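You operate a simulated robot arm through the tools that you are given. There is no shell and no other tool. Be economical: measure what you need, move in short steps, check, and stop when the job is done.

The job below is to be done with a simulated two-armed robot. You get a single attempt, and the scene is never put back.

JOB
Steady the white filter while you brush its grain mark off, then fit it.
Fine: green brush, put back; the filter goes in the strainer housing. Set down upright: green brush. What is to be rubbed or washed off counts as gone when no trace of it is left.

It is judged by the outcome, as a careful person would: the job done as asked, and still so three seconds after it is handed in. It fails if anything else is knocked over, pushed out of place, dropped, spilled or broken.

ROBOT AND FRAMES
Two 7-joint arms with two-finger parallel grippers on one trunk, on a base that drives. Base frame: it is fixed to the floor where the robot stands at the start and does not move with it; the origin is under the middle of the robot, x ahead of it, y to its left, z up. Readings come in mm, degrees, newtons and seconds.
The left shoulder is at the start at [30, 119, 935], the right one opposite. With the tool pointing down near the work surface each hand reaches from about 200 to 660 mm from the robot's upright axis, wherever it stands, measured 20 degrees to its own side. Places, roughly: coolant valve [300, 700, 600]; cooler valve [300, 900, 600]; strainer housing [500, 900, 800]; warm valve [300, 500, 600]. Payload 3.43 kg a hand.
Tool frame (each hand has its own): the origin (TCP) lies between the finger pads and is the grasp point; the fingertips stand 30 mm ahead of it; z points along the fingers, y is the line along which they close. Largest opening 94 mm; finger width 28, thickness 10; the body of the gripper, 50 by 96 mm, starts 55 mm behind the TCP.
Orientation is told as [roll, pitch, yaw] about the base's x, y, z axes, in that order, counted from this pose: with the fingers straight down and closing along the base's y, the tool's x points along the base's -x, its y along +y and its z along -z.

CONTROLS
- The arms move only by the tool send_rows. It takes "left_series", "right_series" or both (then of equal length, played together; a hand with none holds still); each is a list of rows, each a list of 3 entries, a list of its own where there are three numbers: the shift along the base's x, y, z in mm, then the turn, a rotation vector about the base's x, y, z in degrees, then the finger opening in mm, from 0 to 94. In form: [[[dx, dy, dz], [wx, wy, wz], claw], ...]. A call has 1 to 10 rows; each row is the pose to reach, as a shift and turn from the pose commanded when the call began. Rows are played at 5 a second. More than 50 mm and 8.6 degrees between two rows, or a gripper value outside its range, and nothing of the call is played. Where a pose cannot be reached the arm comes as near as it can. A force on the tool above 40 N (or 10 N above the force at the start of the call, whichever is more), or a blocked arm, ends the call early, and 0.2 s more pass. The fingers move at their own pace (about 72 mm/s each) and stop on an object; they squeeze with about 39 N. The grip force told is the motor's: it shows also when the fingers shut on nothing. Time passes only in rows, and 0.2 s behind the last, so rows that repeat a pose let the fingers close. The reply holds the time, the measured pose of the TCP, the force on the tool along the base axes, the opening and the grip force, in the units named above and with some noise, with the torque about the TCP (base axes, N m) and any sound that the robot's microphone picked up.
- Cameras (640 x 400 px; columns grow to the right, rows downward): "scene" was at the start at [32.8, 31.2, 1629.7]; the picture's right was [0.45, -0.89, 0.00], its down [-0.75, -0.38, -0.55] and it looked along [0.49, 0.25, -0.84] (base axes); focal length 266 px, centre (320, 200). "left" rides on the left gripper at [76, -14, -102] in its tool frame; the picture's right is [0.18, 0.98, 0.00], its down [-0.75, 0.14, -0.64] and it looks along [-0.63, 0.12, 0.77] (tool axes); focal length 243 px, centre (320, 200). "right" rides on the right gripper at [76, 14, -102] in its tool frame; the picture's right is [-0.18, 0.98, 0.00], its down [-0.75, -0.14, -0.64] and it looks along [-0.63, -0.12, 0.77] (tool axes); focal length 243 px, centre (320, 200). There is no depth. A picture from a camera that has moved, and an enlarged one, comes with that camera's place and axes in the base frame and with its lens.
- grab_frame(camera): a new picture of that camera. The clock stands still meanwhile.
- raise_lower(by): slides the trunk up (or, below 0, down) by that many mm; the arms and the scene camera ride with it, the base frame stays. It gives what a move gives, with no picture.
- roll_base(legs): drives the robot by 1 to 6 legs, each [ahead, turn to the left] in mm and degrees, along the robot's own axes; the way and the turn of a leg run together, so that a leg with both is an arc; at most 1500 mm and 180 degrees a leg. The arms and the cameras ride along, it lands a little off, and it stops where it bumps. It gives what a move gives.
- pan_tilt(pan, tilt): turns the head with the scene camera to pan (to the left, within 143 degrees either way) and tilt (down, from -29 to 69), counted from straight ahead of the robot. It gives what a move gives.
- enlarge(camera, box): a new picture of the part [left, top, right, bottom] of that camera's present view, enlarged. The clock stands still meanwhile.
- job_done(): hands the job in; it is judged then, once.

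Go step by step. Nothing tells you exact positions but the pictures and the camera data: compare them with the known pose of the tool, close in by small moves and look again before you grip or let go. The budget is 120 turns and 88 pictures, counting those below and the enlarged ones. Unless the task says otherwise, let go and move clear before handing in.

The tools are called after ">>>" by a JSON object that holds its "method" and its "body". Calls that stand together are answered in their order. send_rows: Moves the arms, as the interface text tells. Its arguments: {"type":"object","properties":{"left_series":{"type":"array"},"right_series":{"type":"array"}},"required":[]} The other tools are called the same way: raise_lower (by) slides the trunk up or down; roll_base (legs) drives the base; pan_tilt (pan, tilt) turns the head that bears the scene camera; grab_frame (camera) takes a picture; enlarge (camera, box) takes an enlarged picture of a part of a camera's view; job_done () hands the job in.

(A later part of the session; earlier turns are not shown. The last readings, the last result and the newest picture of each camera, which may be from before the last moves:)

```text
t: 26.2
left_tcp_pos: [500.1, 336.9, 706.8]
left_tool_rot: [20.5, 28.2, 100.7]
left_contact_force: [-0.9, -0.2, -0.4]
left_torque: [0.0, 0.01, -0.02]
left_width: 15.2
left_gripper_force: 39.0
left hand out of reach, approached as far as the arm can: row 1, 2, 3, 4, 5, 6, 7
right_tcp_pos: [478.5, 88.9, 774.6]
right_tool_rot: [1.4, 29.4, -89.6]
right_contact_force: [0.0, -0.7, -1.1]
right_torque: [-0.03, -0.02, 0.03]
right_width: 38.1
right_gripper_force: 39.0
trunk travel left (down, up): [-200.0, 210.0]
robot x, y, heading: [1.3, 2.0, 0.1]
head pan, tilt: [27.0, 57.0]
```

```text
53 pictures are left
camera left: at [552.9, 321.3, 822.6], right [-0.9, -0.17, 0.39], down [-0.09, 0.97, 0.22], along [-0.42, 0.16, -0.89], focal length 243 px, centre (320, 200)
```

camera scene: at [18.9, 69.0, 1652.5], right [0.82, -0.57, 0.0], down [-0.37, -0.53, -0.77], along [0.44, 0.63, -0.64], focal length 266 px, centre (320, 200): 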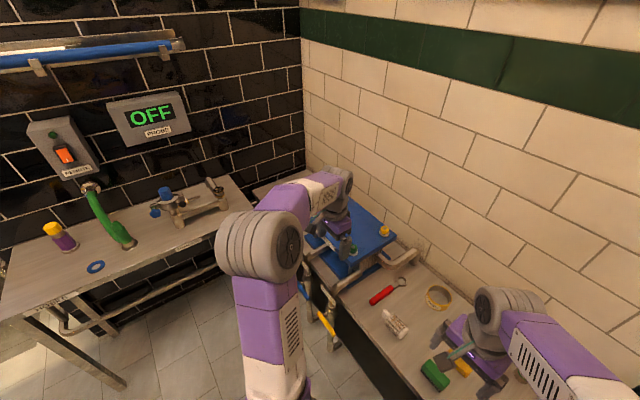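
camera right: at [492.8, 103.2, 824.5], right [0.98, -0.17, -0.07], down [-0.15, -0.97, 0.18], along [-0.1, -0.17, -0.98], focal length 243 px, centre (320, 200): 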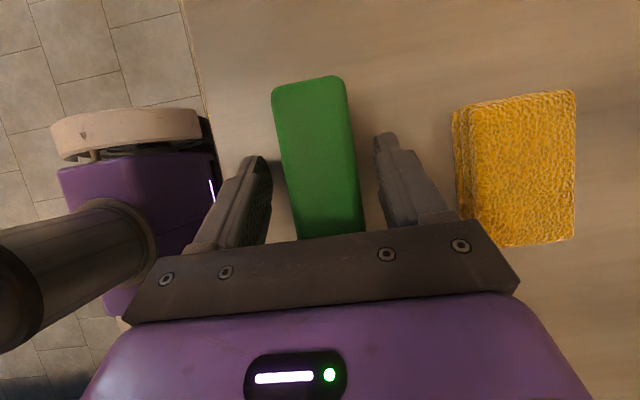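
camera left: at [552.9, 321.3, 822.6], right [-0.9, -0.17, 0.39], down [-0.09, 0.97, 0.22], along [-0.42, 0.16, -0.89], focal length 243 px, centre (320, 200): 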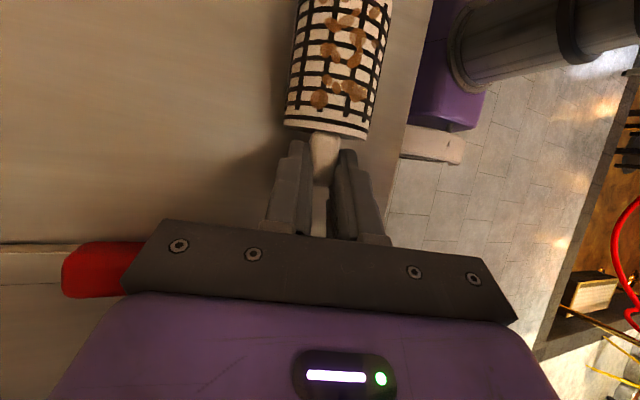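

The tab is now held flat (15 mm) with no stray force. I'll lift the filter slightly and roll the hand back upright so the mark faces up, then check.

>>> {"method": "send_rows", "body": {"left_series": [[[-2, 0, 15], [0, 0, 0], 0], [[-6, 0, 20], [0, -7, 0], 0], [[-10, 0, 20], [0, -14, 0], 0], [[-12, 0, 20], [0, -20, 0], 0], [[-12, 0, 20], [0, -20, 0], 0]]}}

>>> {"method": "grab_frame", "body": {"camera": "left"}}

>>> {"method": "enlarge", "body": {"camera": "scene", "box": [270, 180, 390, 255]}}

```text
t: 27.4
left_tcp_pos: [487.1, 335.6, 725.3]
left_tool_rot: [-2.3, 30.0, 89.4]
left_contact_force: [0.1, -0.1, -0.9]
left_torque: [0.02, 0.0, -0.01]
left_width: 15.1
left_gripper_force: 39.2
right_tcp_pos: [478.8, 87.1, 773.8]
right_tool_rot: [1.4, 29.4, -89.7]
right_contact_force: [0.4, -0.9, -0.7]
right_torque: [0.0, 0.02, -0.04]
right_width: 37.5
right_gripper_force: 39.1
trunk travel left (down, up): [-200.0, 210.0]
robot x, y, heading: [-2.3, 2.8, 0.1]
head pan, tilt: [27.0, 57.0]
```

```text
52 pictures are left
camera left: at [498.3, 320.8, 853.6], right [-0.98, -0.17, 0.06], down [-0.16, 0.97, 0.17], along [-0.08, 0.16, -0.98], focal length 243 px, centre (320, 200)
```

left: 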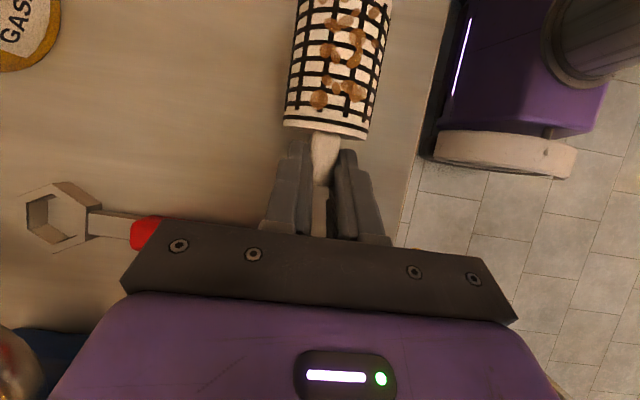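

```text
5.33 times, centred on (330, 218) of scene
camera zoom: at [32.4, 31.2, 1629.3], right [0.45, -0.89, 0.0], down [-0.75, -0.38, -0.54], along [0.48, 0.25, -0.84], focal length 1417 px, centre (267, 107)
```

zoom: 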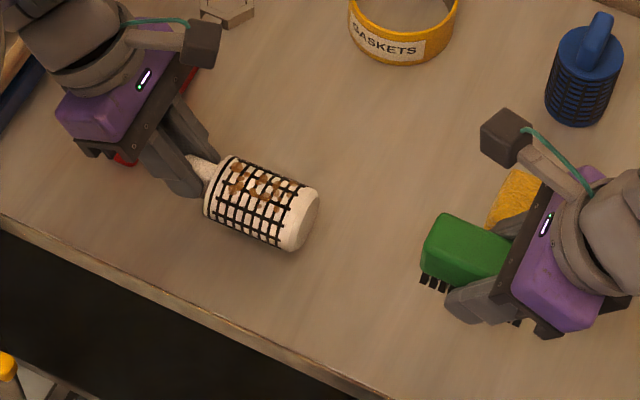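

Filter is firmly held, mark up. I'll set its body gently back on the bench for support, then bring the brush over it.

>>> {"method": "send_rows", "body": {"left_series": [[[0, 0, -10], [0, 0, 0], 0], [[0, 0, -15], [0, 0, 0], 0], [[0, 0, -18], [0, 0, 0], 0]], "right_series": [[[3, 40, 25], [0, 0, 0], 0], [[6, 85, 32], [0, 0, 0], 0], [[9, 130, 32], [0, 0, 0], 0]]}}

>>> {"method": "send_rows", "body": {"right_series": [[[1, 30, 0], [0, 0, 0], 0], [[1, 40, 0], [0, 0, 0], 0]]}}

>>> {"method": "enlarge", "body": {"camera": "scene", "box": [250, 160, 370, 235]}}

>>> {"method": "grab_frame", "body": {"camera": "right"}}

```text
t: 28.2
left_tcp_pos: [486.2, 335.2, 708.0]
left_tool_rot: [-2.4, 30.1, 89.5]
left_contact_force: [0.4, 1.5, 4.3]
left_torque: [-0.12, -0.02, -0.03]
left_width: 14.9
left_gripper_force: 38.5
right_tcp_pos: [486.6, 220.5, 804.7]
right_tool_rot: [1.5, 29.4, -89.7]
right_contact_force: [-0.3, 0.3, -0.5]
right_torque: [-0.01, 0.0, 0.01]
right_width: 37.8
right_gripper_force: 39.1
trunk travel left (down, up): [-200.0, 210.0]
robot x, y, heading: [2.8, -1.9, 0.2]
head pan, tilt: [27.0, 57.0]
```

```text
t: 28.8
left_tcp_pos: [487.8, 334.5, 708.2]
left_tool_rot: [-2.3, 30.1, 89.3]
left_contact_force: [-0.4, -1.2, 6.3]
left_torque: [-0.22, -0.05, -0.01]
left_width: 14.7
left_gripper_force: 39.4
right_tcp_pos: [488.6, 258.6, 805.3]
right_tool_rot: [1.5, 29.4, -89.7]
right_contact_force: [-0.2, 0.2, -1.0]
right_torque: [-0.02, 0.03, 0.02]
right_width: 38.1
right_gripper_force: 39.0
trunk travel left (down, up): [-200.0, 210.0]
robot x, y, heading: [-1.5, -1.4, 0.2]
head pan, tilt: [27.0, 57.0]
```

```text
5.33 times, centred on (310, 198) of scene
camera zoom: at [31.5, 30.9, 1629.4], right [0.45, -0.89, 0.0], down [-0.75, -0.38, -0.55], along [0.49, 0.25, -0.84], focal length 1417 px, centre (373, 213)
```

zoom: 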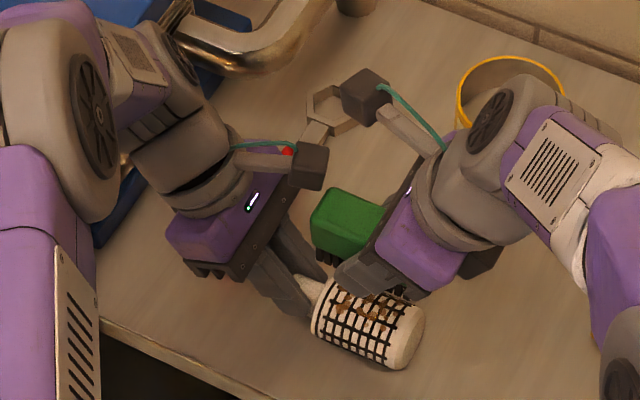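

```text
49 pictures are left
camera right: at [500.2, 273.8, 931.7], right [0.98, -0.17, -0.07], down [-0.15, -0.97, 0.19], along [-0.1, -0.17, -0.98], focal length 243 px, centre (320, 200)
```

right: 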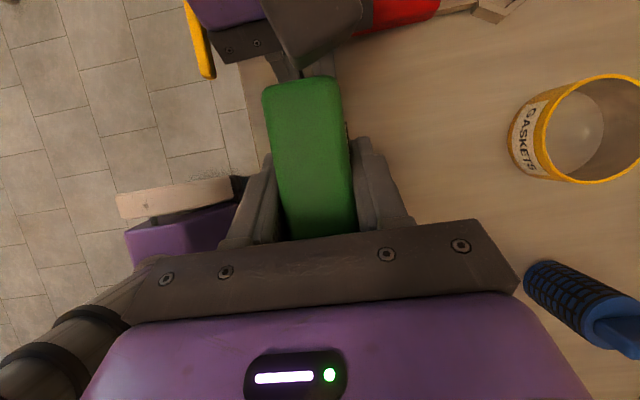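

Brush is above the filter and clear of the left hand. Lowering to touch with small steps.

>>> {"method": "send_rows", "body": {"right_series": [[[-1, 0, -30], [0, 0, 0], 0], [[-1, 1, -52], [0, 0, 0], 0], [[-1, 1, -57], [0, 0, 0], 0], [[-1, 1, -60], [0, 0, 0], 0]]}}

>>> {"method": "enlarge", "body": {"camera": "scene", "box": [270, 180, 350, 230]}}

```text
t: 29.8
left_tcp_pos: [487.2, 335.6, 707.9]
left_tool_rot: [-2.4, 30.1, 89.5]
left_contact_force: [0.0, 0.0, 6.3]
left_torque: [-0.14, -0.05, 0.04]
left_width: 15.2
left_gripper_force: 39.0
right_tcp_pos: [487.6, 258.4, 747.0]
right_tool_rot: [1.3, 29.4, -89.7]
right_contact_force: [-0.9, -0.5, 0.1]
right_torque: [-0.05, 0.01, -0.03]
right_width: 37.7
right_gripper_force: 38.8
trunk travel left (down, up): [-200.0, 210.0]
robot x, y, heading: [3.1, 1.4, 0.2]
head pan, tilt: [27.0, 57.0]
```

```text
8.00 times, centred on (310, 205) of scene
camera zoom: at [31.4, 30.8, 1629.4], right [0.45, -0.89, 0.0], down [-0.75, -0.38, -0.55], along [0.49, 0.25, -0.84], focal length 2126 px, centre (400, 160)
```

zoom: 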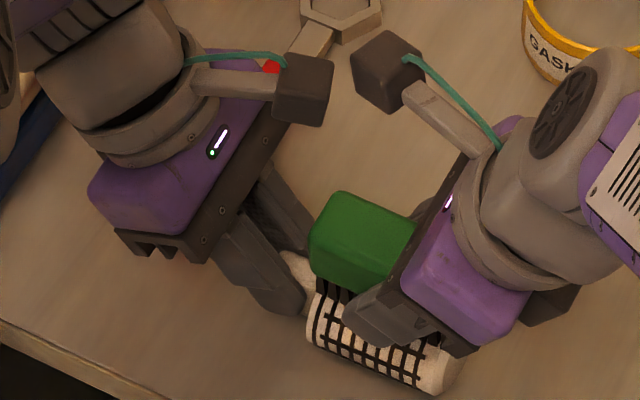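

Nearly touching. I'll press lightly and make short strokes.

>>> {"method": "send_rows", "body": {"right_series": [[[0, 0, -3], [0, 0, 0], 0], [[8, 2, -4], [0, 0, 0], 0], [[-8, -3, -4], [0, 0, 0], 0], [[8, 2, -4], [0, 0, 0], 0], [[-8, -3, -4], [0, 0, 0], 0], [[0, 2, -4], [0, 0, 0], 0]]}}

```text
t: 31.2
left_tcp_pos: [486.5, 335.7, 708.1]
left_tool_rot: [-2.5, 29.9, 89.5]
left_contact_force: [6.6, 3.8, -2.6]
left_torque: [0.01, 0.01, 0.22]
left_width: 15.3
left_gripper_force: 38.4
right_tcp_pos: [486.4, 261.5, 743.0]
right_tool_rot: [1.4, 29.5, -89.6]
right_contact_force: [-6.9, -7.9, 25.1]
right_torque: [0.02, 0.2, 0.13]
right_width: 37.5
right_gripper_force: 39.0
trunk travel left (down, up): [-200.0, 210.0]
robot x, y, heading: [-1.1, -0.7, 0.0]
head pan, tilt: [27.0, 57.0]
```

Firm contact (25 N). A few more strokes slightly lighter, then lift and look.

>>> {"method": "send_rows", "body": {"right_series": [[[10, 0, 1], [0, 0, 0], 0], [[-10, -6, 1], [0, 0, 0], 0], [[10, -12, 1], [0, 0, 0], 0], [[-10, -6, 1], [0, 0, 0], 0], [[10, 0, 1], [0, 0, 0], 0], [[0, 0, 25], [0, 0, 0], 0], [[0, -45, 40], [0, 0, 0], 0], [[0, -90, 40], [0, 0, 0], 0]]}}

>>> {"method": "enlarge", "body": {"camera": "scene", "box": [280, 190, 352, 235]}}

>>> {"method": "grab_frame", "body": {"camera": "left"}}

```text
t: 33.0
left_tcp_pos: [487.7, 335.0, 708.9]
left_tool_rot: [-2.4, 29.9, 89.5]
left_contact_force: [-2.9, 0.8, 11.7]
left_torque: [-0.54, 0.06, -0.1]
left_width: 15.1
left_gripper_force: 38.6
right_tcp_pos: [488.0, 169.9, 781.3]
right_tool_rot: [1.4, 29.5, -89.8]
right_contact_force: [1.2, -0.1, 0.2]
right_torque: [-0.04, -0.01, -0.02]
right_width: 37.9
right_gripper_force: 38.8
trunk travel left (down, up): [-200.0, 210.0]
robot x, y, heading: [0.2, 4.8, 0.0]
head pan, tilt: [27.0, 57.0]
```

```text
8.89 times, centred on (316, 212) of scene
camera zoom: at [30.9, 30.0, 1629.4], right [0.45, -0.89, 0.0], down [-0.75, -0.38, -0.55], along [0.49, 0.25, -0.84], focal length 2362 px, centre (356, 89)
```

zoom: 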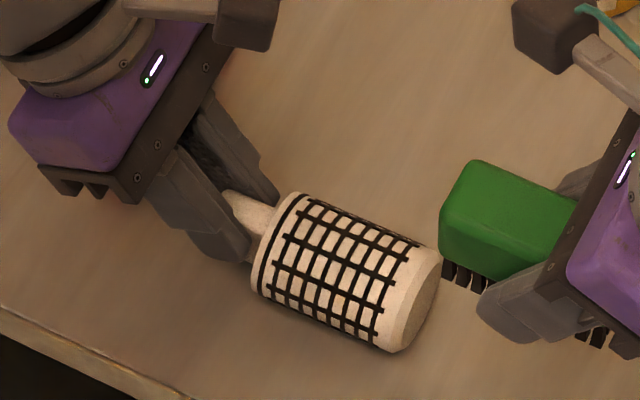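

```text
46 pictures are left
camera left: at [497.4, 320.2, 836.2], right [-0.98, -0.17, 0.06], down [-0.16, 0.97, 0.17], along [-0.08, 0.16, -0.98], focal length 243 px, centre (320, 200)
```

left: 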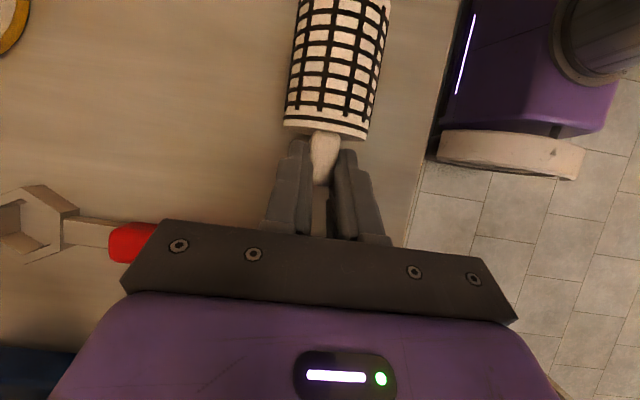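

The mark appears gone. Close-up check from two angles, including the far side.

>>> {"method": "enlarge", "body": {"camera": "left", "box": [260, 0, 420, 140]}}

>>> {"method": "enlarge", "body": {"camera": "scene", "box": [304, 206, 334, 234]}}

>>> {"method": "enlarge", "body": {"camera": "right", "box": [240, 0, 440, 120]}}

```text
2.86 times, centred on (340, 70) of left
camera zoom: at [497.4, 320.2, 836.2], right [-0.98, -0.17, 0.06], down [-0.16, 0.97, 0.17], along [-0.08, 0.16, -0.98], focal length 693 px, centre (263, 571)
```

zoom: 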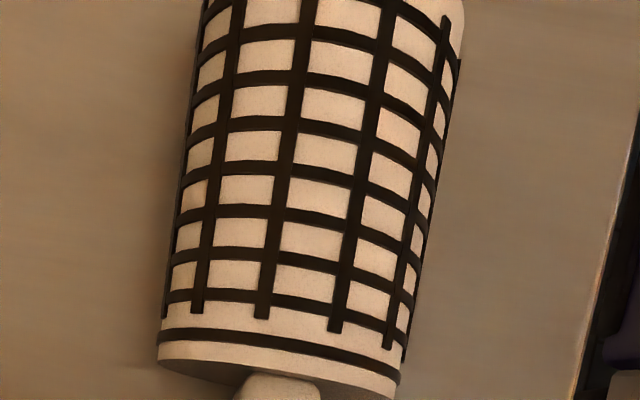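

```text
14.29 times, centred on (319, 220) of scene
camera zoom: at [30.9, 30.0, 1629.4], right [0.45, -0.89, 0.0], down [-0.75, -0.38, -0.55], along [0.49, 0.25, -0.84], focal length 3796 px, centre (334, -86)
```

zoom: 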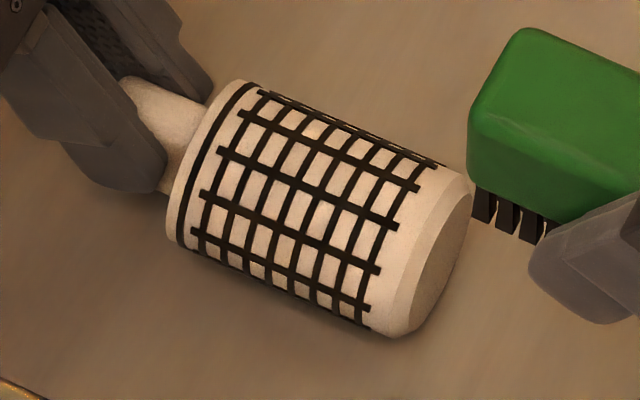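

```text
3.20 times, centred on (340, 60) of right
camera zoom: at [498.5, 186.1, 908.5], right [0.98, -0.17, -0.07], down [-0.15, -0.97, 0.19], along [-0.1, -0.17, -0.98], focal length 776 px, centre (256, 648)
```

zoom: 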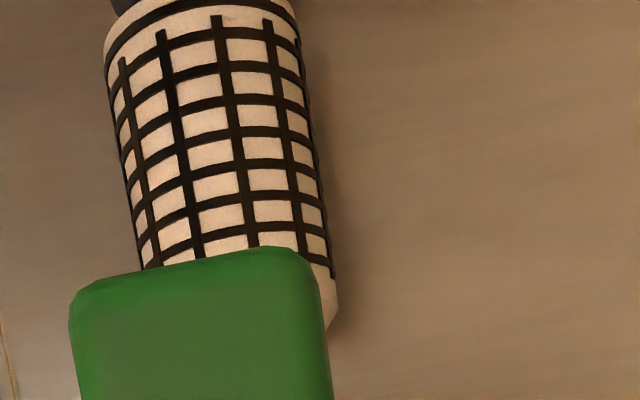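

Filter is clean all round the former mark. Now the brush goes back to its spot.

>>> {"method": "send_rows", "body": {"right_series": [[[-4, -40, 0], [0, 0, 0], 0], [[-9, -81, 0], [0, 0, 0], 0], [[-9, -81, -40], [0, 0, 0], 0], [[-9, -81, -75], [0, 0, 0], 0], [[-9, -81, -83], [0, 0, 0], 0], [[-9, -81, -86], [0, 0, 0], 0], [[-9, -81, -87], [0, 0, 0], 0]]}}

```text
t: 34.6
left_tcp_pos: [487.9, 334.2, 708.2]
left_tool_rot: [-2.3, 30.1, 89.3]
left_contact_force: [-0.1, -0.9, 13.6]
left_torque: [-0.49, -0.02, -0.02]
left_width: 15.1
left_gripper_force: 38.9
right_tcp_pos: [479.1, 90.0, 695.9]
right_tool_rot: [1.3, 29.5, -89.7]
right_contact_force: [1.1, -0.3, -1.5]
right_torque: [-0.02, 0.01, 0.02]
right_width: 37.7
right_gripper_force: 38.4
trunk travel left (down, up): [-200.0, 210.0]
robot x, y, heading: [0.6, -1.6, 0.3]
head pan, tilt: [27.0, 57.0]
```

>>> {"method": "send_rows", "body": {"right_series": [[[0, 0, -1], [0, 0, 0], 0], [[0, 0, -2], [0, 0, 0], 0], [[0, 0, -2], [0, 0, 0], 0]]}}

>>> {"method": "enlarge", "body": {"camera": "scene", "box": [310, 200, 430, 275]}}

```text
t: 35.4
left_tcp_pos: [486.4, 335.2, 708.5]
left_tool_rot: [-2.4, 30.0, 89.4]
left_contact_force: [1.3, -0.1, 10.3]
left_torque: [-0.31, -0.12, 0.02]
left_width: 15.2
left_gripper_force: 38.8
right_tcp_pos: [478.9, 89.6, 694.1]
right_tool_rot: [1.5, 29.4, -89.6]
right_contact_force: [-0.9, -1.9, 9.4]
right_torque: [-0.07, 0.21, 0.02]
right_width: 37.6
right_gripper_force: 38.8
trunk travel left (down, up): [-200.0, 210.0]
robot x, y, heading: [2.8, -1.6, -0.1]
head pan, tilt: [27.0, 57.0]
```

```text
5.33 times, centred on (370, 238) of scene
camera zoom: at [30.4, 30.2, 1629.5], right [0.45, -0.89, 0.0], down [-0.75, -0.38, -0.55], along [0.49, 0.25, -0.84], focal length 1417 px, centre (53, 0)
```

zoom: 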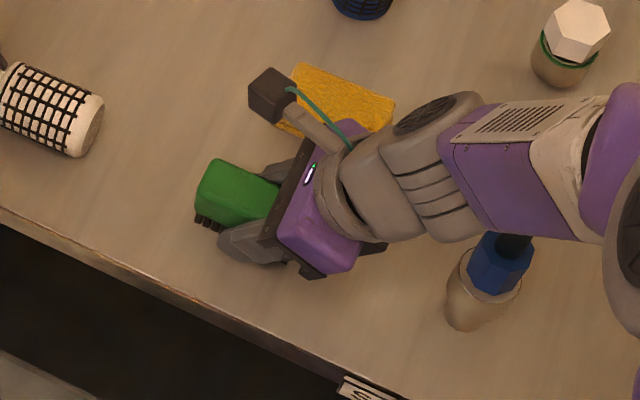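

The brush is back on the bench. Releasing and raising the right hand; also lift the filter clear.

>>> {"method": "send_rows", "body": {"right_series": [[[0, 0, 1], [0, 0, 0], 55], [[0, 0, 1], [0, 0, 0], 65], [[0, 0, 1], [0, 0, 0], 70], [[0, -12, 30], [0, 0, 0], 70], [[0, -20, 75], [0, 0, 0], 70], [[0, -20, 120], [0, 0, 0], 70]]}}

>>> {"method": "send_rows", "body": {"right_series": [[[-25, 0, 45], [-7, 0, 0], 70], [[-50, 0, 90], [-14, 0, 0], 70], [[-75, 0, 135], [-21, 0, 0], 70], [[-100, 0, 180], [-29, 0, 0], 70], [[-120, 0, 220], [-29, 0, 0], 70], [[-140, 0, 250], [-29, 0, 0], 70]], "left_series": [[[0, 0, 30], [0, 0, 0], 0], [[-5, 0, 70], [0, 0, 0], 0], [[-20, 0, 110], [0, 0, 0], 0], [[-40, 0, 150], [0, 0, 0], 0], [[-60, 0, 190], [0, 0, 0], 0], [[-80, 0, 230], [0, 0, 0], 0]]}}

>>> {"method": "grab_frame", "body": {"camera": "scene"}}

>>> {"method": "grab_frame", "body": {"camera": "left"}}

```text
t: 36.8
left_tcp_pos: [487.7, 335.7, 707.6]
left_tool_rot: [-2.4, 30.1, 89.4]
left_contact_force: [-1.2, 0.5, 12.5]
left_torque: [-0.38, -0.05, -0.02]
left_width: 14.8
left_gripper_force: 38.8
right_tcp_pos: [476.9, 71.3, 814.3]
right_tool_rot: [1.5, 29.5, -89.7]
right_contact_force: [1.0, 0.1, -0.7]
right_torque: [-0.02, -0.01, 0.03]
right_width: 70.2
right_gripper_force: 0.0
trunk travel left (down, up): [-200.0, 210.0]
robot x, y, heading: [-2.1, 1.7, 0.1]
head pan, tilt: [27.0, 57.0]
```

```text
refused: row 1 steps farther than a row can; nothing moved
```

```text
41 pictures are left
camera scene: at [30.7, 30.8, 1629.4], right [0.45, -0.89, 0.0], down [-0.75, -0.38, -0.55], along [0.49, 0.25, -0.84], focal length 266 px, centre (320, 200)
```

scene: 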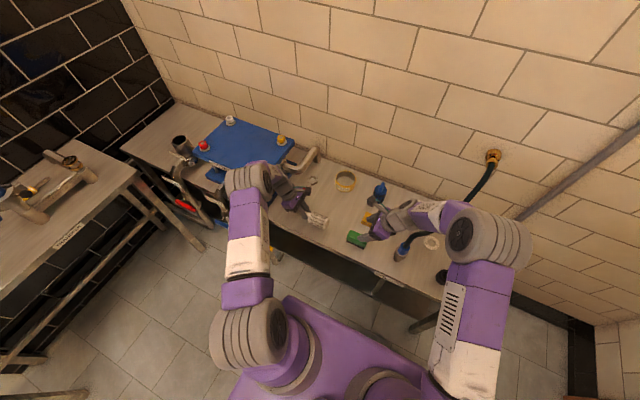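

```text
40 pictures are left
camera left: at [497.4, 320.5, 835.9], right [-0.98, -0.17, 0.06], down [-0.16, 0.97, 0.17], along [-0.08, 0.16, -0.98], focal length 243 px, centre (320, 200)
```

left: 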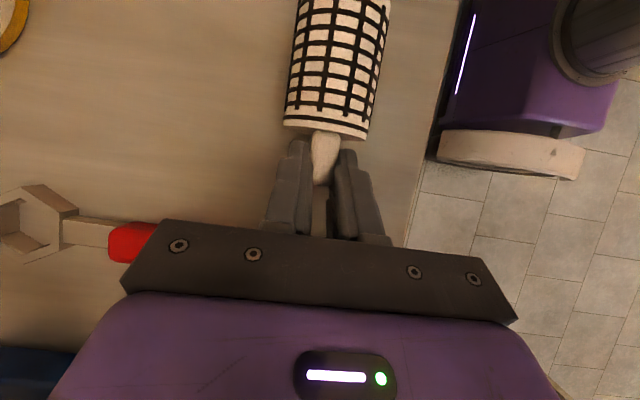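

The view to the strainer housing is free now; I'll zoom on it before travelling.

>>> {"method": "enlarge", "body": {"camera": "scene", "box": [150, 110, 246, 170]}}

>>> {"method": "send_rows", "body": {"right_series": [[[-20, 0, 40], [-7, 0, 0], 70], [[-40, 0, 80], [-14, 0, 0], 70], [[-60, 0, 120], [-21, 0, 0], 70], [[-80, 0, 160], [-29, 0, 0], 70], [[-100, 0, 200], [-29, 0, 0], 70], [[-120, 0, 240], [-29, 0, 0], 70]], "left_series": [[[0, 0, 30], [0, 0, 0], 0], [[-5, 0, 70], [0, 0, 0], 0], [[-20, 0, 110], [0, 0, 0], 0], [[-40, 0, 150], [0, 0, 0], 0], [[-60, 0, 190], [0, 0, 0], 0], [[-80, 0, 230], [0, 0, 0], 0]]}}

```text
6.67 times, centred on (198, 140) of scene
camera zoom: at [30.7, 30.8, 1629.4], right [0.45, -0.89, 0.0], down [-0.75, -0.38, -0.55], along [0.49, 0.25, -0.84], focal length 1772 px, centre (1133, 600)
```

zoom: 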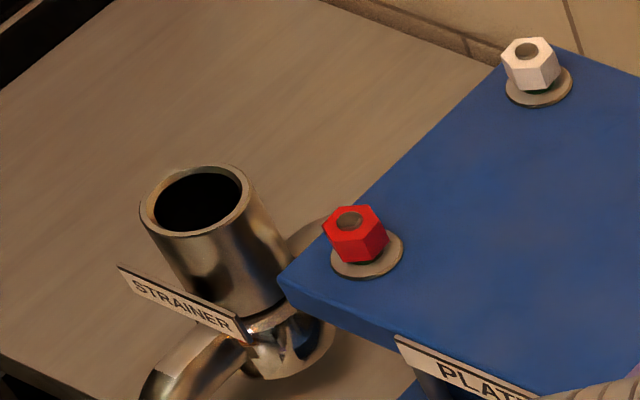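

```text
t: 38.2
left_tcp_pos: [405.4, 334.8, 937.6]
left_tool_rot: [-2.4, 29.9, 89.5]
left_contact_force: [-0.8, 0.4, -0.5]
left_torque: [0.06, 0.02, 0.0]
left_width: 15.1
left_gripper_force: 38.8
right_tcp_pos: [356.2, 71.0, 1052.5]
right_tool_rot: [1.3, 0.5, -89.8]
right_contact_force: [0.0, 0.9, -0.5]
right_torque: [0.05, 0.0, 0.0]
right_width: 70.1
right_gripper_force: 0.0
trunk travel left (down, up): [-200.0, 210.0]
robot x, y, heading: [1.8, -1.8, 0.1]
head pan, tilt: [27.0, 57.0]
```

The strainer cup stands upright (mouth centre ≈ [508, 959, 806]), so the filter must go in vertically, tab up. First drive the robot left, near y≈600, backing off the bench to turn.

>>> {"method": "roll_base", "body": {"legs": [[-120, 0], [0, 90]]}}

>>> {"method": "grab_frame", "body": {"camera": "scene"}}

```text
t: 43.2
left_tcp_pos: [-452.4, 409.5, 937.1]
left_tool_rot: [-2.4, 30.0, 179.0]
left_contact_force: [-0.1, -1.1, 0.0]
left_torque: [0.0, 0.05, 0.02]
left_width: 15.1
left_gripper_force: 38.9
right_tcp_pos: [-187.9, 360.5, 1050.2]
right_tool_rot: [1.1, 0.6, -0.2]
right_contact_force: [-0.4, 0.3, 0.6]
right_torque: [0.0, -0.03, -0.02]
right_width: 70.0
right_gripper_force: 0.0
trunk travel left (down, up): [-200.0, 210.0]
robot x, y, heading: [-116.2, 1.0, 89.6]
head pan, tilt: [27.0, 57.0]
```

```text
38 pictures are left
camera scene: at [-152.5, 31.9, 1629.3], right [0.89, 0.45, 0.0], down [0.38, -0.75, -0.54], along [-0.24, 0.49, -0.84], focal length 266 px, centre (320, 200)
```

scene: 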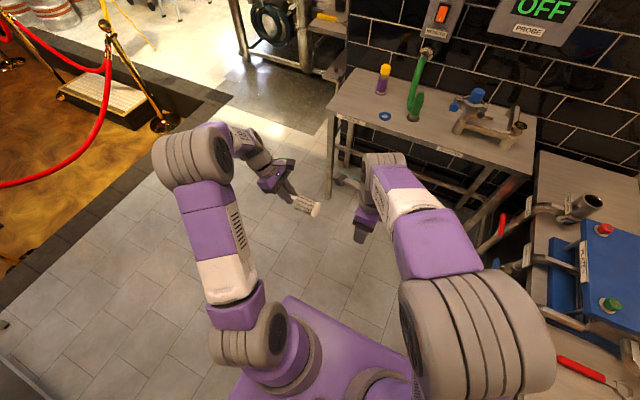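

Path ahead is clear up to the second bench (edge y≈1100). Drive 650 mm, turn back right and return forward.

>>> {"method": "roll_base", "body": {"legs": [[650, 0], [0, -90], [110, 0]]}}

>>> {"method": "pan_tilt", "body": {"pan": 30, "tilt": 57}}

>>> {"method": "grab_frame", "body": {"camera": "scene"}}

```text
t: 48.8
left_tcp_pos: [-115.3, 1174.8, 933.3]
left_tool_rot: [-1.6, 28.7, 138.7]
left_contact_force: [-1.1, -0.3, -1.4]
left_torque: [0.09, 0.13, -0.1]
left_width: 15.2
left_gripper_force: 39.2
right_tcp_pos: [64.6, 962.1, 1050.4]
right_tool_rot: [1.1, 0.5, -40.8]
right_contact_force: [-0.1, -0.3, 0.4]
right_torque: [0.04, -0.01, 0.03]
right_width: 70.0
right_gripper_force: 0.1
trunk travel left (down, up): [-200.0, 210.0]
robot x, y, heading: [-116.0, 643.4, 48.9]
head pan, tilt: [27.0, 57.0]
stopped in leg 2: the force on the tool passed its limit at 62 N (the readings are from after the stop); the commanded pose is now the measured one
```

```text
t: 49.5
left_tcp_pos: [-115.4, 1176.1, 934.3]
left_tool_rot: [-1.7, 28.8, 138.7]
left_contact_force: [-3.0, 0.3, -2.1]
left_torque: [0.09, 0.22, -0.11]
left_width: 15.1
left_gripper_force: 38.8
right_tcp_pos: [65.7, 964.0, 1050.8]
right_tool_rot: [1.2, 0.4, -40.9]
right_contact_force: [0.7, 0.1, -0.2]
right_torque: [-0.01, -0.01, 0.03]
right_width: 70.0
right_gripper_force: 0.1
trunk travel left (down, up): [-200.0, 210.0]
robot x, y, heading: [-117.7, 646.8, 49.0]
head pan, tilt: [30.0, 57.0]
```

```text
37 pictures are left
camera scene: at [-124.6, 691.2, 1629.3], right [0.98, -0.19, 0.0], down [-0.16, -0.82, -0.54], along [0.11, 0.53, -0.84], focal length 266 px, centre (320, 200)
```

scene: 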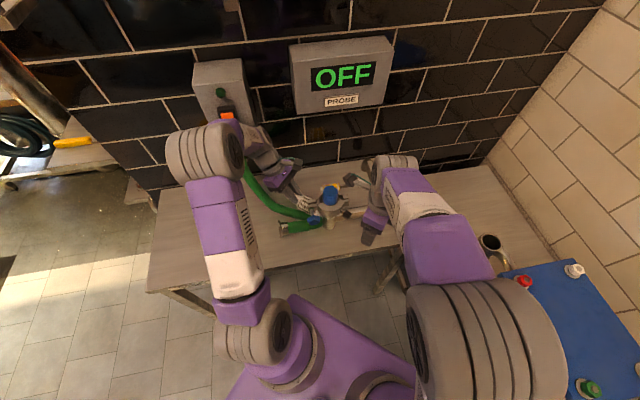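

The turning left arm touched something on the second bench. I'll look closely before moving.

>>> {"method": "enlarge", "body": {"camera": "scene", "box": [230, 120, 390, 245]}}

>>> {"method": "grab_frame", "body": {"camera": "left"}}

```text
3.20 times, centred on (310, 182) of scene
camera zoom: at [-124.6, 691.2, 1629.3], right [0.98, -0.19, 0.0], down [-0.16, -0.82, -0.54], along [0.11, 0.53, -0.84], focal length 850 px, centre (352, 256)
```

zoom: 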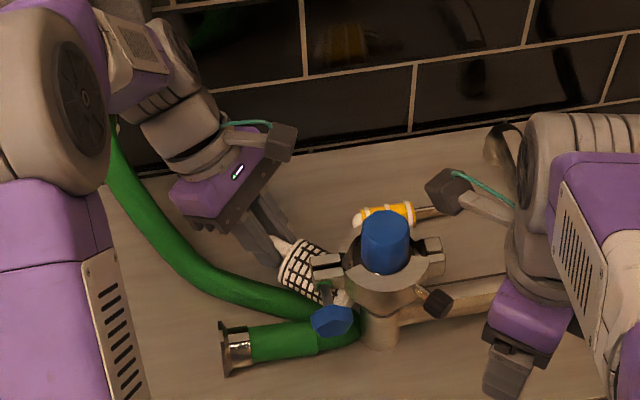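

```text
35 pictures are left
camera left: at [-94.6, 1172.5, 1061.4], right [-0.52, -0.85, 0.06], down [-0.83, 0.52, 0.2], along [-0.2, 0.05, -0.98], focal length 243 px, centre (320, 200)
```

left: 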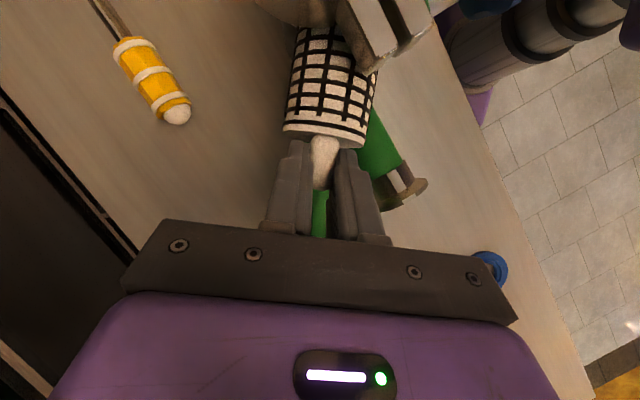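

The filter's end rests against the pump fixture there; nothing has tipped. I'll reverse the turn a little to back out, then raise the trunk before turning again.

>>> {"method": "roll_base", "body": {"legs": [[0, 14]]}}

>>> {"method": "raise_lower", "body": {"by": 200}}

>>> {"method": "grab_frame", "body": {"camera": "scene"}}

>>> {"method": "grab_frame", "body": {"camera": "left"}}

```text
t: 50.7
left_tcp_pos: [-243.1, 1161.1, 934.2]
left_tool_rot: [-1.7, 28.9, 152.7]
left_contact_force: [-0.1, -0.4, 0.3]
left_torque: [0.03, 0.01, -0.01]
left_width: 15.1
left_gripper_force: 38.9
right_tcp_pos: [-17.4, 997.9, 1052.0]
right_tool_rot: [1.2, 0.4, -26.9]
right_contact_force: [-0.7, 0.3, -1.0]
right_torque: [0.01, 0.0, -0.05]
right_width: 70.0
right_gripper_force: 0.1
trunk travel left (down, up): [-200.0, 210.0]
robot x, y, heading: [-115.2, 646.4, 63.0]
head pan, tilt: [30.0, 57.0]
```

```text
t: 52.9
left_tcp_pos: [-243.1, 1160.7, 1133.5]
left_tool_rot: [-1.6, 28.8, 152.6]
left_contact_force: [0.2, -0.4, -1.3]
left_torque: [-0.01, 0.0, 0.02]
left_width: 15.2
left_gripper_force: 39.3
right_tcp_pos: [-18.5, 999.1, 1251.7]
right_tool_rot: [1.2, 0.6, -26.9]
right_contact_force: [-0.1, -0.5, -1.1]
right_torque: [0.01, 0.03, 0.0]
right_width: 70.0
right_gripper_force: 0.1
trunk travel left (down, up): [-400.0, 10.0]
robot x, y, heading: [-117.7, 647.8, 63.0]
head pan, tilt: [30.0, 57.0]
```

```text
34 pictures are left
camera scene: at [-135.1, 688.3, 1829.2], right [1.0, 0.05, 0.0], down [0.04, -0.84, -0.54], along [-0.03, 0.54, -0.84], focal length 266 px, centre (320, 200)
```

scene: 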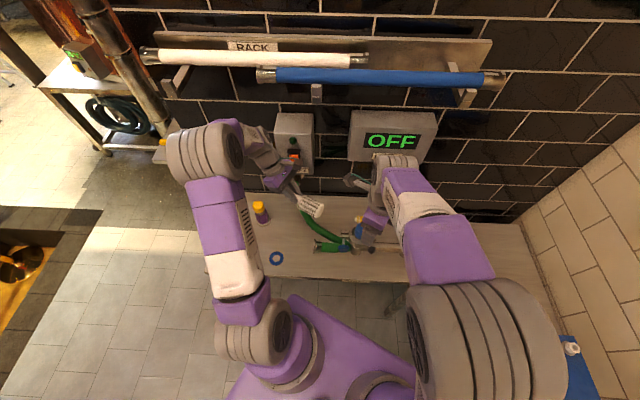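

```text
33 pictures are left
camera left: at [-222.4, 1162.5, 1261.3], right [-0.3, -0.95, 0.06], down [-0.93, 0.3, 0.2], along [-0.21, 0.0, -0.98], focal length 243 px, centre (320, 200)
```

left: 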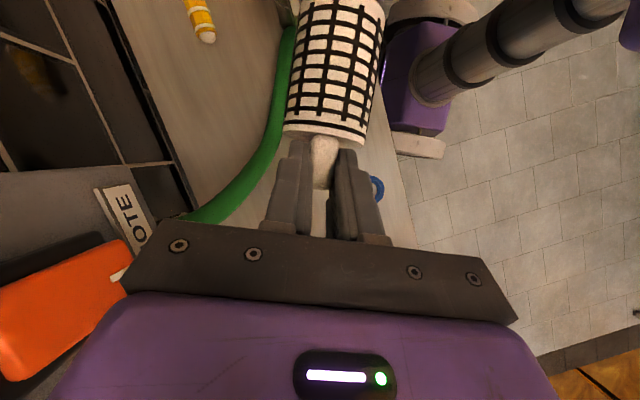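

There is a switch panel close behind the left hand, so I'll pull the left arm in toward the robot before turning further.

>>> {"method": "send_rows", "body": {"left_series": [[[10, -45, 0], [0, 0, 0], 0], [[20, -90, 0], [0, 0, 0], 0], [[30, -135, 0], [0, 0, 0], 0], [[40, -180, 0], [0, 0, 0], 0], [[40, -200, 0], [0, 0, 0], 0]]}}

>>> {"method": "roll_base", "body": {"legs": [[0, -63]]}}

>>> {"method": "grab_frame", "body": {"camera": "scene"}}

```text
t: 54.1
left_tcp_pos: [-203.5, 959.9, 1134.8]
left_tool_rot: [-1.7, 28.8, 152.7]
left_contact_force: [0.5, 0.0, -0.1]
left_torque: [0.03, 0.03, -0.01]
left_width: 15.3
left_gripper_force: 38.5
right_tcp_pos: [-17.8, 999.3, 1250.5]
right_tool_rot: [1.2, 0.4, -26.9]
right_contact_force: [1.0, -0.4, 0.1]
right_torque: [0.0, -0.01, -0.02]
right_width: 70.0
right_gripper_force: 0.0
trunk travel left (down, up): [-400.0, 10.0]
robot x, y, heading: [-117.8, 647.1, 62.8]
head pan, tilt: [30.0, 57.0]
```

```text
t: 57.2
left_tcp_pos: [123.0, 867.1, 1134.2]
left_tool_rot: [-1.7, 28.8, 90.0]
left_contact_force: [0.0, 0.2, -1.4]
left_torque: [0.03, 0.02, 0.01]
left_width: 15.2
left_gripper_force: 39.1
right_tcp_pos: [241.2, 719.1, 1251.1]
right_tool_rot: [1.2, 0.5, -89.3]
right_contact_force: [0.2, 0.5, -0.3]
right_torque: [0.01, 0.04, 0.01]
right_width: 69.7
right_gripper_force: 0.1
trunk travel left (down, up): [-400.0, 10.0]
robot x, y, heading: [-118.2, 646.9, 0.5]
head pan, tilt: [30.0, 57.0]
```

```text
32 pictures are left
camera scene: at [-87.4, 680.1, 1829.3], right [0.51, -0.86, 0.0], down [-0.72, -0.42, -0.54], along [0.47, 0.28, -0.84], focal length 266 px, centre (320, 200)
```

scene: 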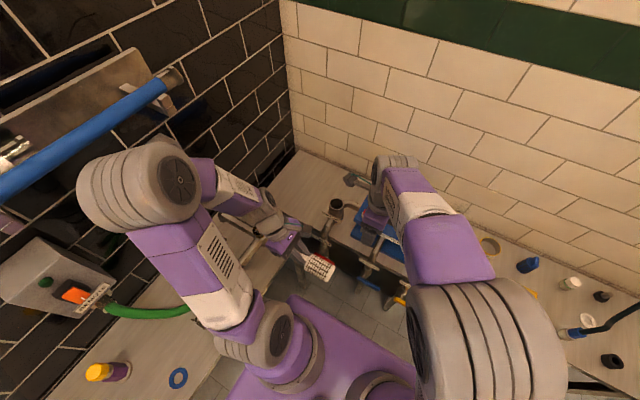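

Turn completed safely. Drive forward, lower the trunk partly, then rotate the filter to hang vertically.

>>> {"method": "roll_base", "body": {"legs": [[110, 0]]}}

>>> {"method": "send_rows", "body": {"left_series": [[[5, 3, 0], [0, 0, -8.5], 0], [[10, 6, 0], [0, 0, -17], 0], [[15, 9, 0], [0, 0, -25.5], 0], [[20, 12, 0], [0, 0, -34], 0], [[25, 15, 0], [0, 0, -42.5], 0], [[30, 18, 0], [0, 0, -51], 0], [[35, 21, 0], [0, 0, -59.5], 0], [[40, 24, 0], [0, 0, -68], 0], [[45, 27, 0], [0, 0, -76.5], 0], [[50, 30, 0], [0, 0, -85], 0]]}}

>>> {"method": "send_rows", "body": {"left_series": [[[0, 0, 0], [0, -8.5, 0], 0], [[0, 0, 0], [0, -17, 0], 0], [[0, 0, 0], [0, -25.5, 0], 0], [[0, 0, 0], [0, -34, 0], 0], [[0, 0, 0], [0, -42.5, 0], 0], [[0, 0, 0], [0, -51, 0], 0], [[0, 0, 0], [0, -59.5, 0], 0], [[0, 0, 0], [0, -68, 0], 0], [[0, 0, 0], [0, -76.5, 0], 0], [[0, 0, 0], [0, -85, 0], 0]]}}

>>> {"method": "grab_frame", "body": {"camera": "scene"}}

```text
t: 58.4
left_tcp_pos: [230.8, 868.3, 1134.5]
left_tool_rot: [-1.6, 28.8, 90.1]
left_contact_force: [-0.4, 0.0, -0.4]
left_torque: [0.0, 0.04, -0.02]
left_width: 15.1
left_gripper_force: 38.9
right_tcp_pos: [350.2, 719.8, 1251.6]
right_tool_rot: [1.2, 0.4, -89.5]
right_contact_force: [-0.1, 0.2, -0.2]
right_torque: [-0.01, -0.01, -0.01]
right_width: 70.0
right_gripper_force: 0.0
trunk travel left (down, up): [-400.0, 10.0]
robot x, y, heading: [-11.0, 646.7, 0.5]
head pan, tilt: [30.0, 57.0]
```

```text
t: 60.6
left_tcp_pos: [282.2, 897.0, 1135.2]
left_tool_rot: [-1.8, 28.8, 4.9]
left_contact_force: [-0.4, 1.1, -0.3]
left_torque: [0.01, -0.04, 0.01]
left_width: 15.1
left_gripper_force: 38.8
right_tcp_pos: [351.3, 718.9, 1250.7]
right_tool_rot: [1.1, 0.4, -89.5]
right_contact_force: [0.0, 0.5, 0.4]
right_torque: [0.03, 0.01, 0.02]
right_width: 70.0
right_gripper_force: 0.2
trunk travel left (down, up): [-400.0, 10.0]
robot x, y, heading: [-8.2, 644.8, 0.6]
head pan, tilt: [30.0, 57.0]
```

```text
t: 62.8
left_tcp_pos: [350.5, 987.7, 1111.4]
left_tool_rot: [-10.8, -55.6, 7.9]
left_contact_force: [-0.1, -0.6, -1.1]
left_torque: [-0.03, 0.02, -0.02]
left_width: 15.2
left_gripper_force: 39.4
left hand out of reach, approached as far as the arm can: row 5, 6, 7, 8, 9, 10
right_tcp_pos: [353.4, 719.9, 1250.9]
right_tool_rot: [1.1, 0.5, -89.4]
right_contact_force: [0.5, 0.2, -1.0]
right_torque: [-0.03, 0.03, -0.02]
right_width: 70.1
right_gripper_force: 0.0
trunk travel left (down, up): [-400.0, 10.0]
robot x, y, heading: [-7.6, 648.6, 0.2]
head pan, tilt: [30.0, 57.0]
```

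```text
31 pictures are left
camera scene: at [24.1, 682.6, 1829.2], right [0.5, -0.86, 0.0], down [-0.72, -0.42, -0.54], along [0.47, 0.27, -0.84], focal length 266 px, centre (320, 200)
```

scene: 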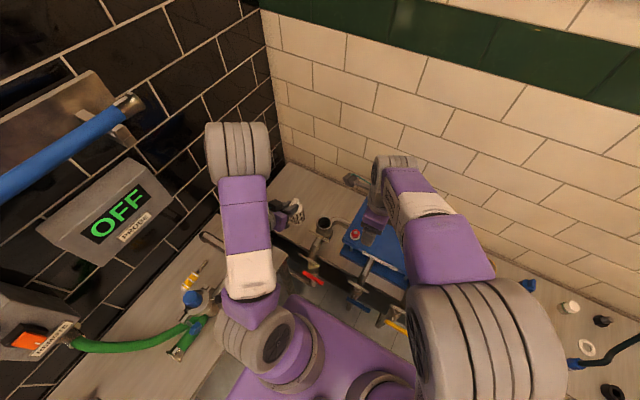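

The arm couldn't quite hold that tilt so close in. Moving out toward the cup should make it reachable; go to a hover above and in front of the cup.

>>> {"method": "send_rows", "body": {"left_series": [[[20, 10, -10], [0, 0, 0], 0], [[50, 20, -20], [0, 0, 0], 0], [[85, 30, -35], [0, 0, 0], 0], [[115, 40, -55], [0, 0, 0], 0], [[140, 50, -80], [0, 0, 0], 0], [[160, 58, -110], [0, 0, 0], 0], [[170, 62, -130], [0, -2, -3], 0], [[170, 62, -140], [0, -5, -5], 0]]}}

>>> {"method": "grab_frame", "body": {"camera": "scene"}}

```text
t: 64.6
left_tcp_pos: [522.5, 1049.5, 971.0]
left_tool_rot: [-11.6, -60.9, 3.7]
left_contact_force: [-0.1, 0.5, -1.0]
left_torque: [0.0, 0.02, -0.03]
left_width: 15.1
left_gripper_force: 39.4
right_tcp_pos: [351.2, 718.7, 1252.6]
right_tool_rot: [1.2, 0.4, -89.6]
right_contact_force: [0.1, 0.1, -0.5]
right_torque: [-0.03, 0.01, 0.03]
right_width: 70.2
right_gripper_force: 0.1
trunk travel left (down, up): [-400.0, 10.0]
robot x, y, heading: [-9.4, 645.4, 0.3]
head pan, tilt: [30.0, 57.0]
```

```text
30 pictures are left
camera scene: at [22.3, 681.1, 1829.4], right [0.5, -0.86, 0.0], down [-0.72, -0.42, -0.54], along [0.47, 0.27, -0.84], focal length 266 px, centre (320, 200)
```

scene: 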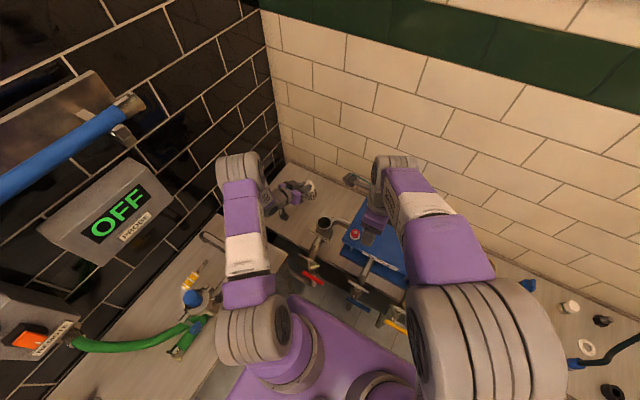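

The pose is fully reached now at [522, 1050, 971] with the filter ~5° off vertical. I'll correct the tilt and move over the cup, still well above it.

>>> {"method": "send_rows", "body": {"left_series": [[[-17, -44, -5], [2.5, 0.5, 0], 0], [[-34, -86, -12], [5.1, 0.9, 0], 0], [[-34, -88, -14], [5.1, 0.9, 0], 0]]}}

>>> {"method": "grab_frame", "body": {"camera": "left"}}

>>> {"method": "enlarge", "body": {"camera": "scene", "box": [270, 170, 366, 240]}}

```text
t: 65.4
left_tcp_pos: [487.2, 961.0, 956.7]
left_tool_rot: [-1.4, -59.8, -5.2]
left_contact_force: [0.0, -0.1, -0.8]
left_torque: [0.0, 0.01, 0.01]
left_width: 15.2
left_gripper_force: 39.1
right_tcp_pos: [351.0, 719.8, 1251.8]
right_tool_rot: [1.2, 0.5, -89.5]
right_contact_force: [0.4, 0.0, -0.5]
right_torque: [-0.02, -0.05, 0.02]
right_width: 70.0
right_gripper_force: 0.0
trunk travel left (down, up): [-400.0, 10.0]
robot x, y, heading: [-7.1, 648.1, 0.4]
head pan, tilt: [30.0, 57.0]
```

```text
29 pictures are left
camera left: at [360.1, 960.0, 943.0], right [0.02, 0.99, -0.17], down [-0.16, 0.17, 0.97], along [0.99, 0.01, 0.16], focal length 243 px, centre (320, 200)
```

left: 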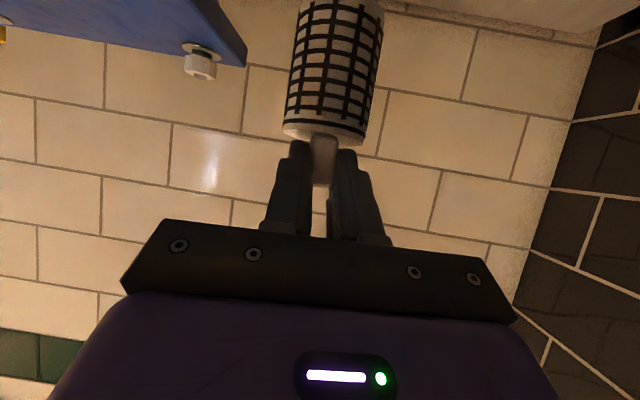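

```text
5.71 times, centred on (318, 205) of scene
camera zoom: at [22.4, 681.6, 1829.3], right [0.5, -0.86, 0.0], down [-0.72, -0.42, -0.54], along [0.47, 0.27, -0.84], focal length 1518 px, centre (331, 171)
```

zoom: 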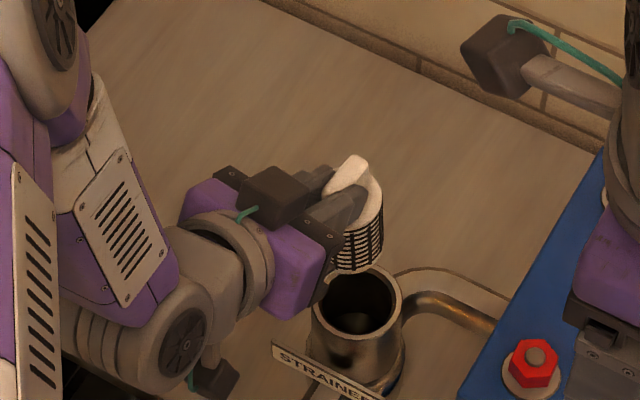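

Filter hangs vertically roughly over the cup. I'll take a tighter zoom to measure the offset between filter bottom and mouth.

>>> {"method": "enlarge", "body": {"camera": "scene", "box": [308, 190, 348, 240]}}

>>> {"method": "enlarge", "body": {"camera": "right", "box": [160, 0, 640, 300]}}

```text
8.00 times, centred on (328, 215) of scene
camera zoom: at [22.4, 681.6, 1829.3], right [0.5, -0.86, 0.0], down [-0.72, -0.42, -0.54], along [0.47, 0.27, -0.84], focal length 2126 px, centre (256, 80)
```

zoom: 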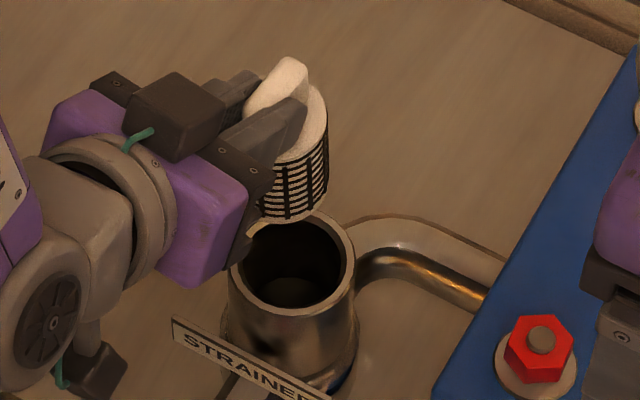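

```text
1.33 times, centred on (400, 150) of right
camera zoom: at [362.1, 794.6, 1353.9], right [0.98, -0.18, 0.02], down [-0.15, -0.76, 0.63], along [-0.1, -0.63, -0.77], focal length 324 px, centre (213, 267)
```

zoom: 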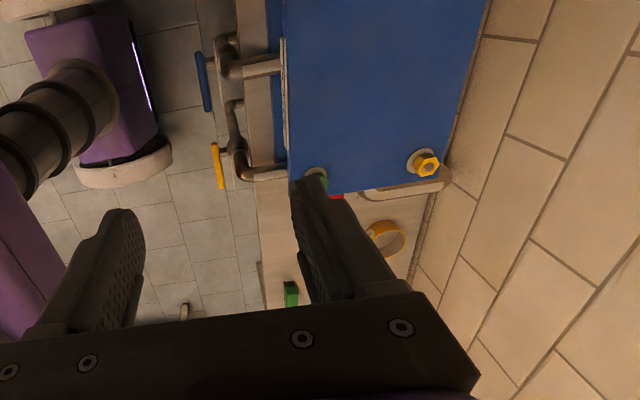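

Cup inner diameter ≈56 mm, filter 50. Its height needs confirming: I'll step the hand aside (+y) and down so the wrist camera sees the cup side-on.

>>> {"method": "send_rows", "body": {"left_series": [[[0, 45, 0], [0, 0, 0], 0], [[0, 90, 0], [0, 0, 0], 0], [[0, 90, -35], [0, 0, 0], 0], [[0, 90, -70], [0, 0, 0], 0]]}}

>>> {"method": "grab_frame", "body": {"camera": "left"}}

>>> {"method": "enlarge", "body": {"camera": "scene", "box": [290, 180, 354, 240]}}

```text
t: 66.4
left_tcp_pos: [487.7, 1051.9, 886.3]
left_tool_rot: [-1.4, -59.7, -5.2]
left_contact_force: [-0.7, 0.8, -0.5]
left_torque: [0.0, 0.02, 0.0]
left_width: 15.3
left_gripper_force: 39.1
right_tcp_pos: [350.9, 720.1, 1250.6]
right_tool_rot: [1.2, 0.4, -89.5]
right_contact_force: [0.1, 0.2, 0.2]
right_torque: [-0.02, 0.01, -0.05]
right_width: 70.0
right_gripper_force: 0.0
trunk travel left (down, up): [-400.0, 10.0]
robot x, y, heading: [-9.4, 644.6, 0.4]
head pan, tilt: [30.0, 57.0]
```

```text
25 pictures are left
camera left: at [360.7, 1051.2, 872.5], right [0.02, 0.99, -0.17], down [-0.16, 0.17, 0.97], along [0.99, 0.01, 0.16], focal length 243 px, centre (320, 200)
```

left: 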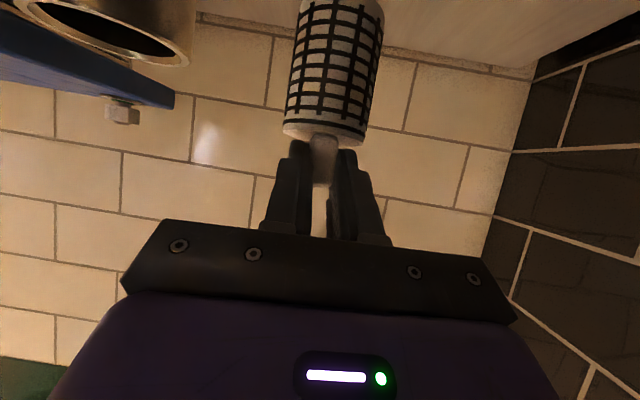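

```text
6.67 times, centred on (322, 210) of scene
camera zoom: at [22.4, 681.9, 1829.3], right [0.5, -0.86, 0.0], down [-0.72, -0.42, -0.54], along [0.47, 0.27, -0.84], focal length 1772 px, centre (307, 133)
```

zoom: 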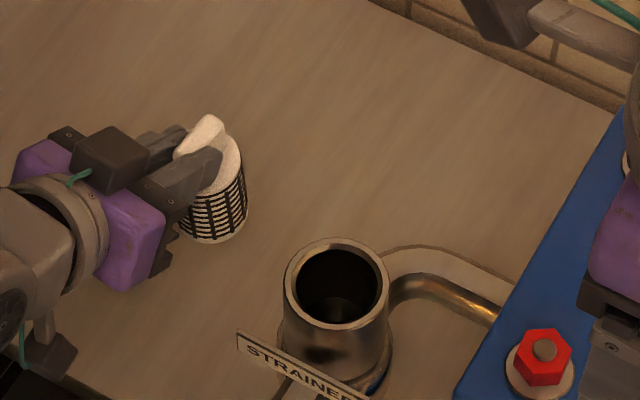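

Combining the views, the mouth is higher and nearer: about [487, 935, 829]. One zoom on the wrist view to refine.

>>> {"method": "enlarge", "body": {"camera": "left", "box": [0, 0, 200, 125]}}

```text
3.20 times, centred on (100, 62) of left
camera zoom: at [360.7, 1051.2, 872.5], right [0.02, 0.99, -0.17], down [-0.16, 0.17, 0.97], along [0.99, 0.01, 0.16], focal length 776 px, centre (1024, 640)
```

zoom: 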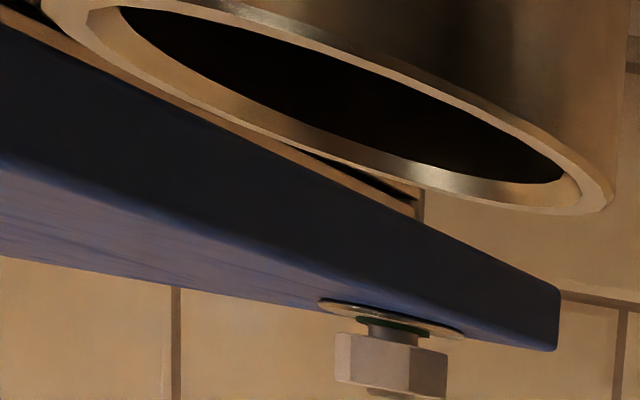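

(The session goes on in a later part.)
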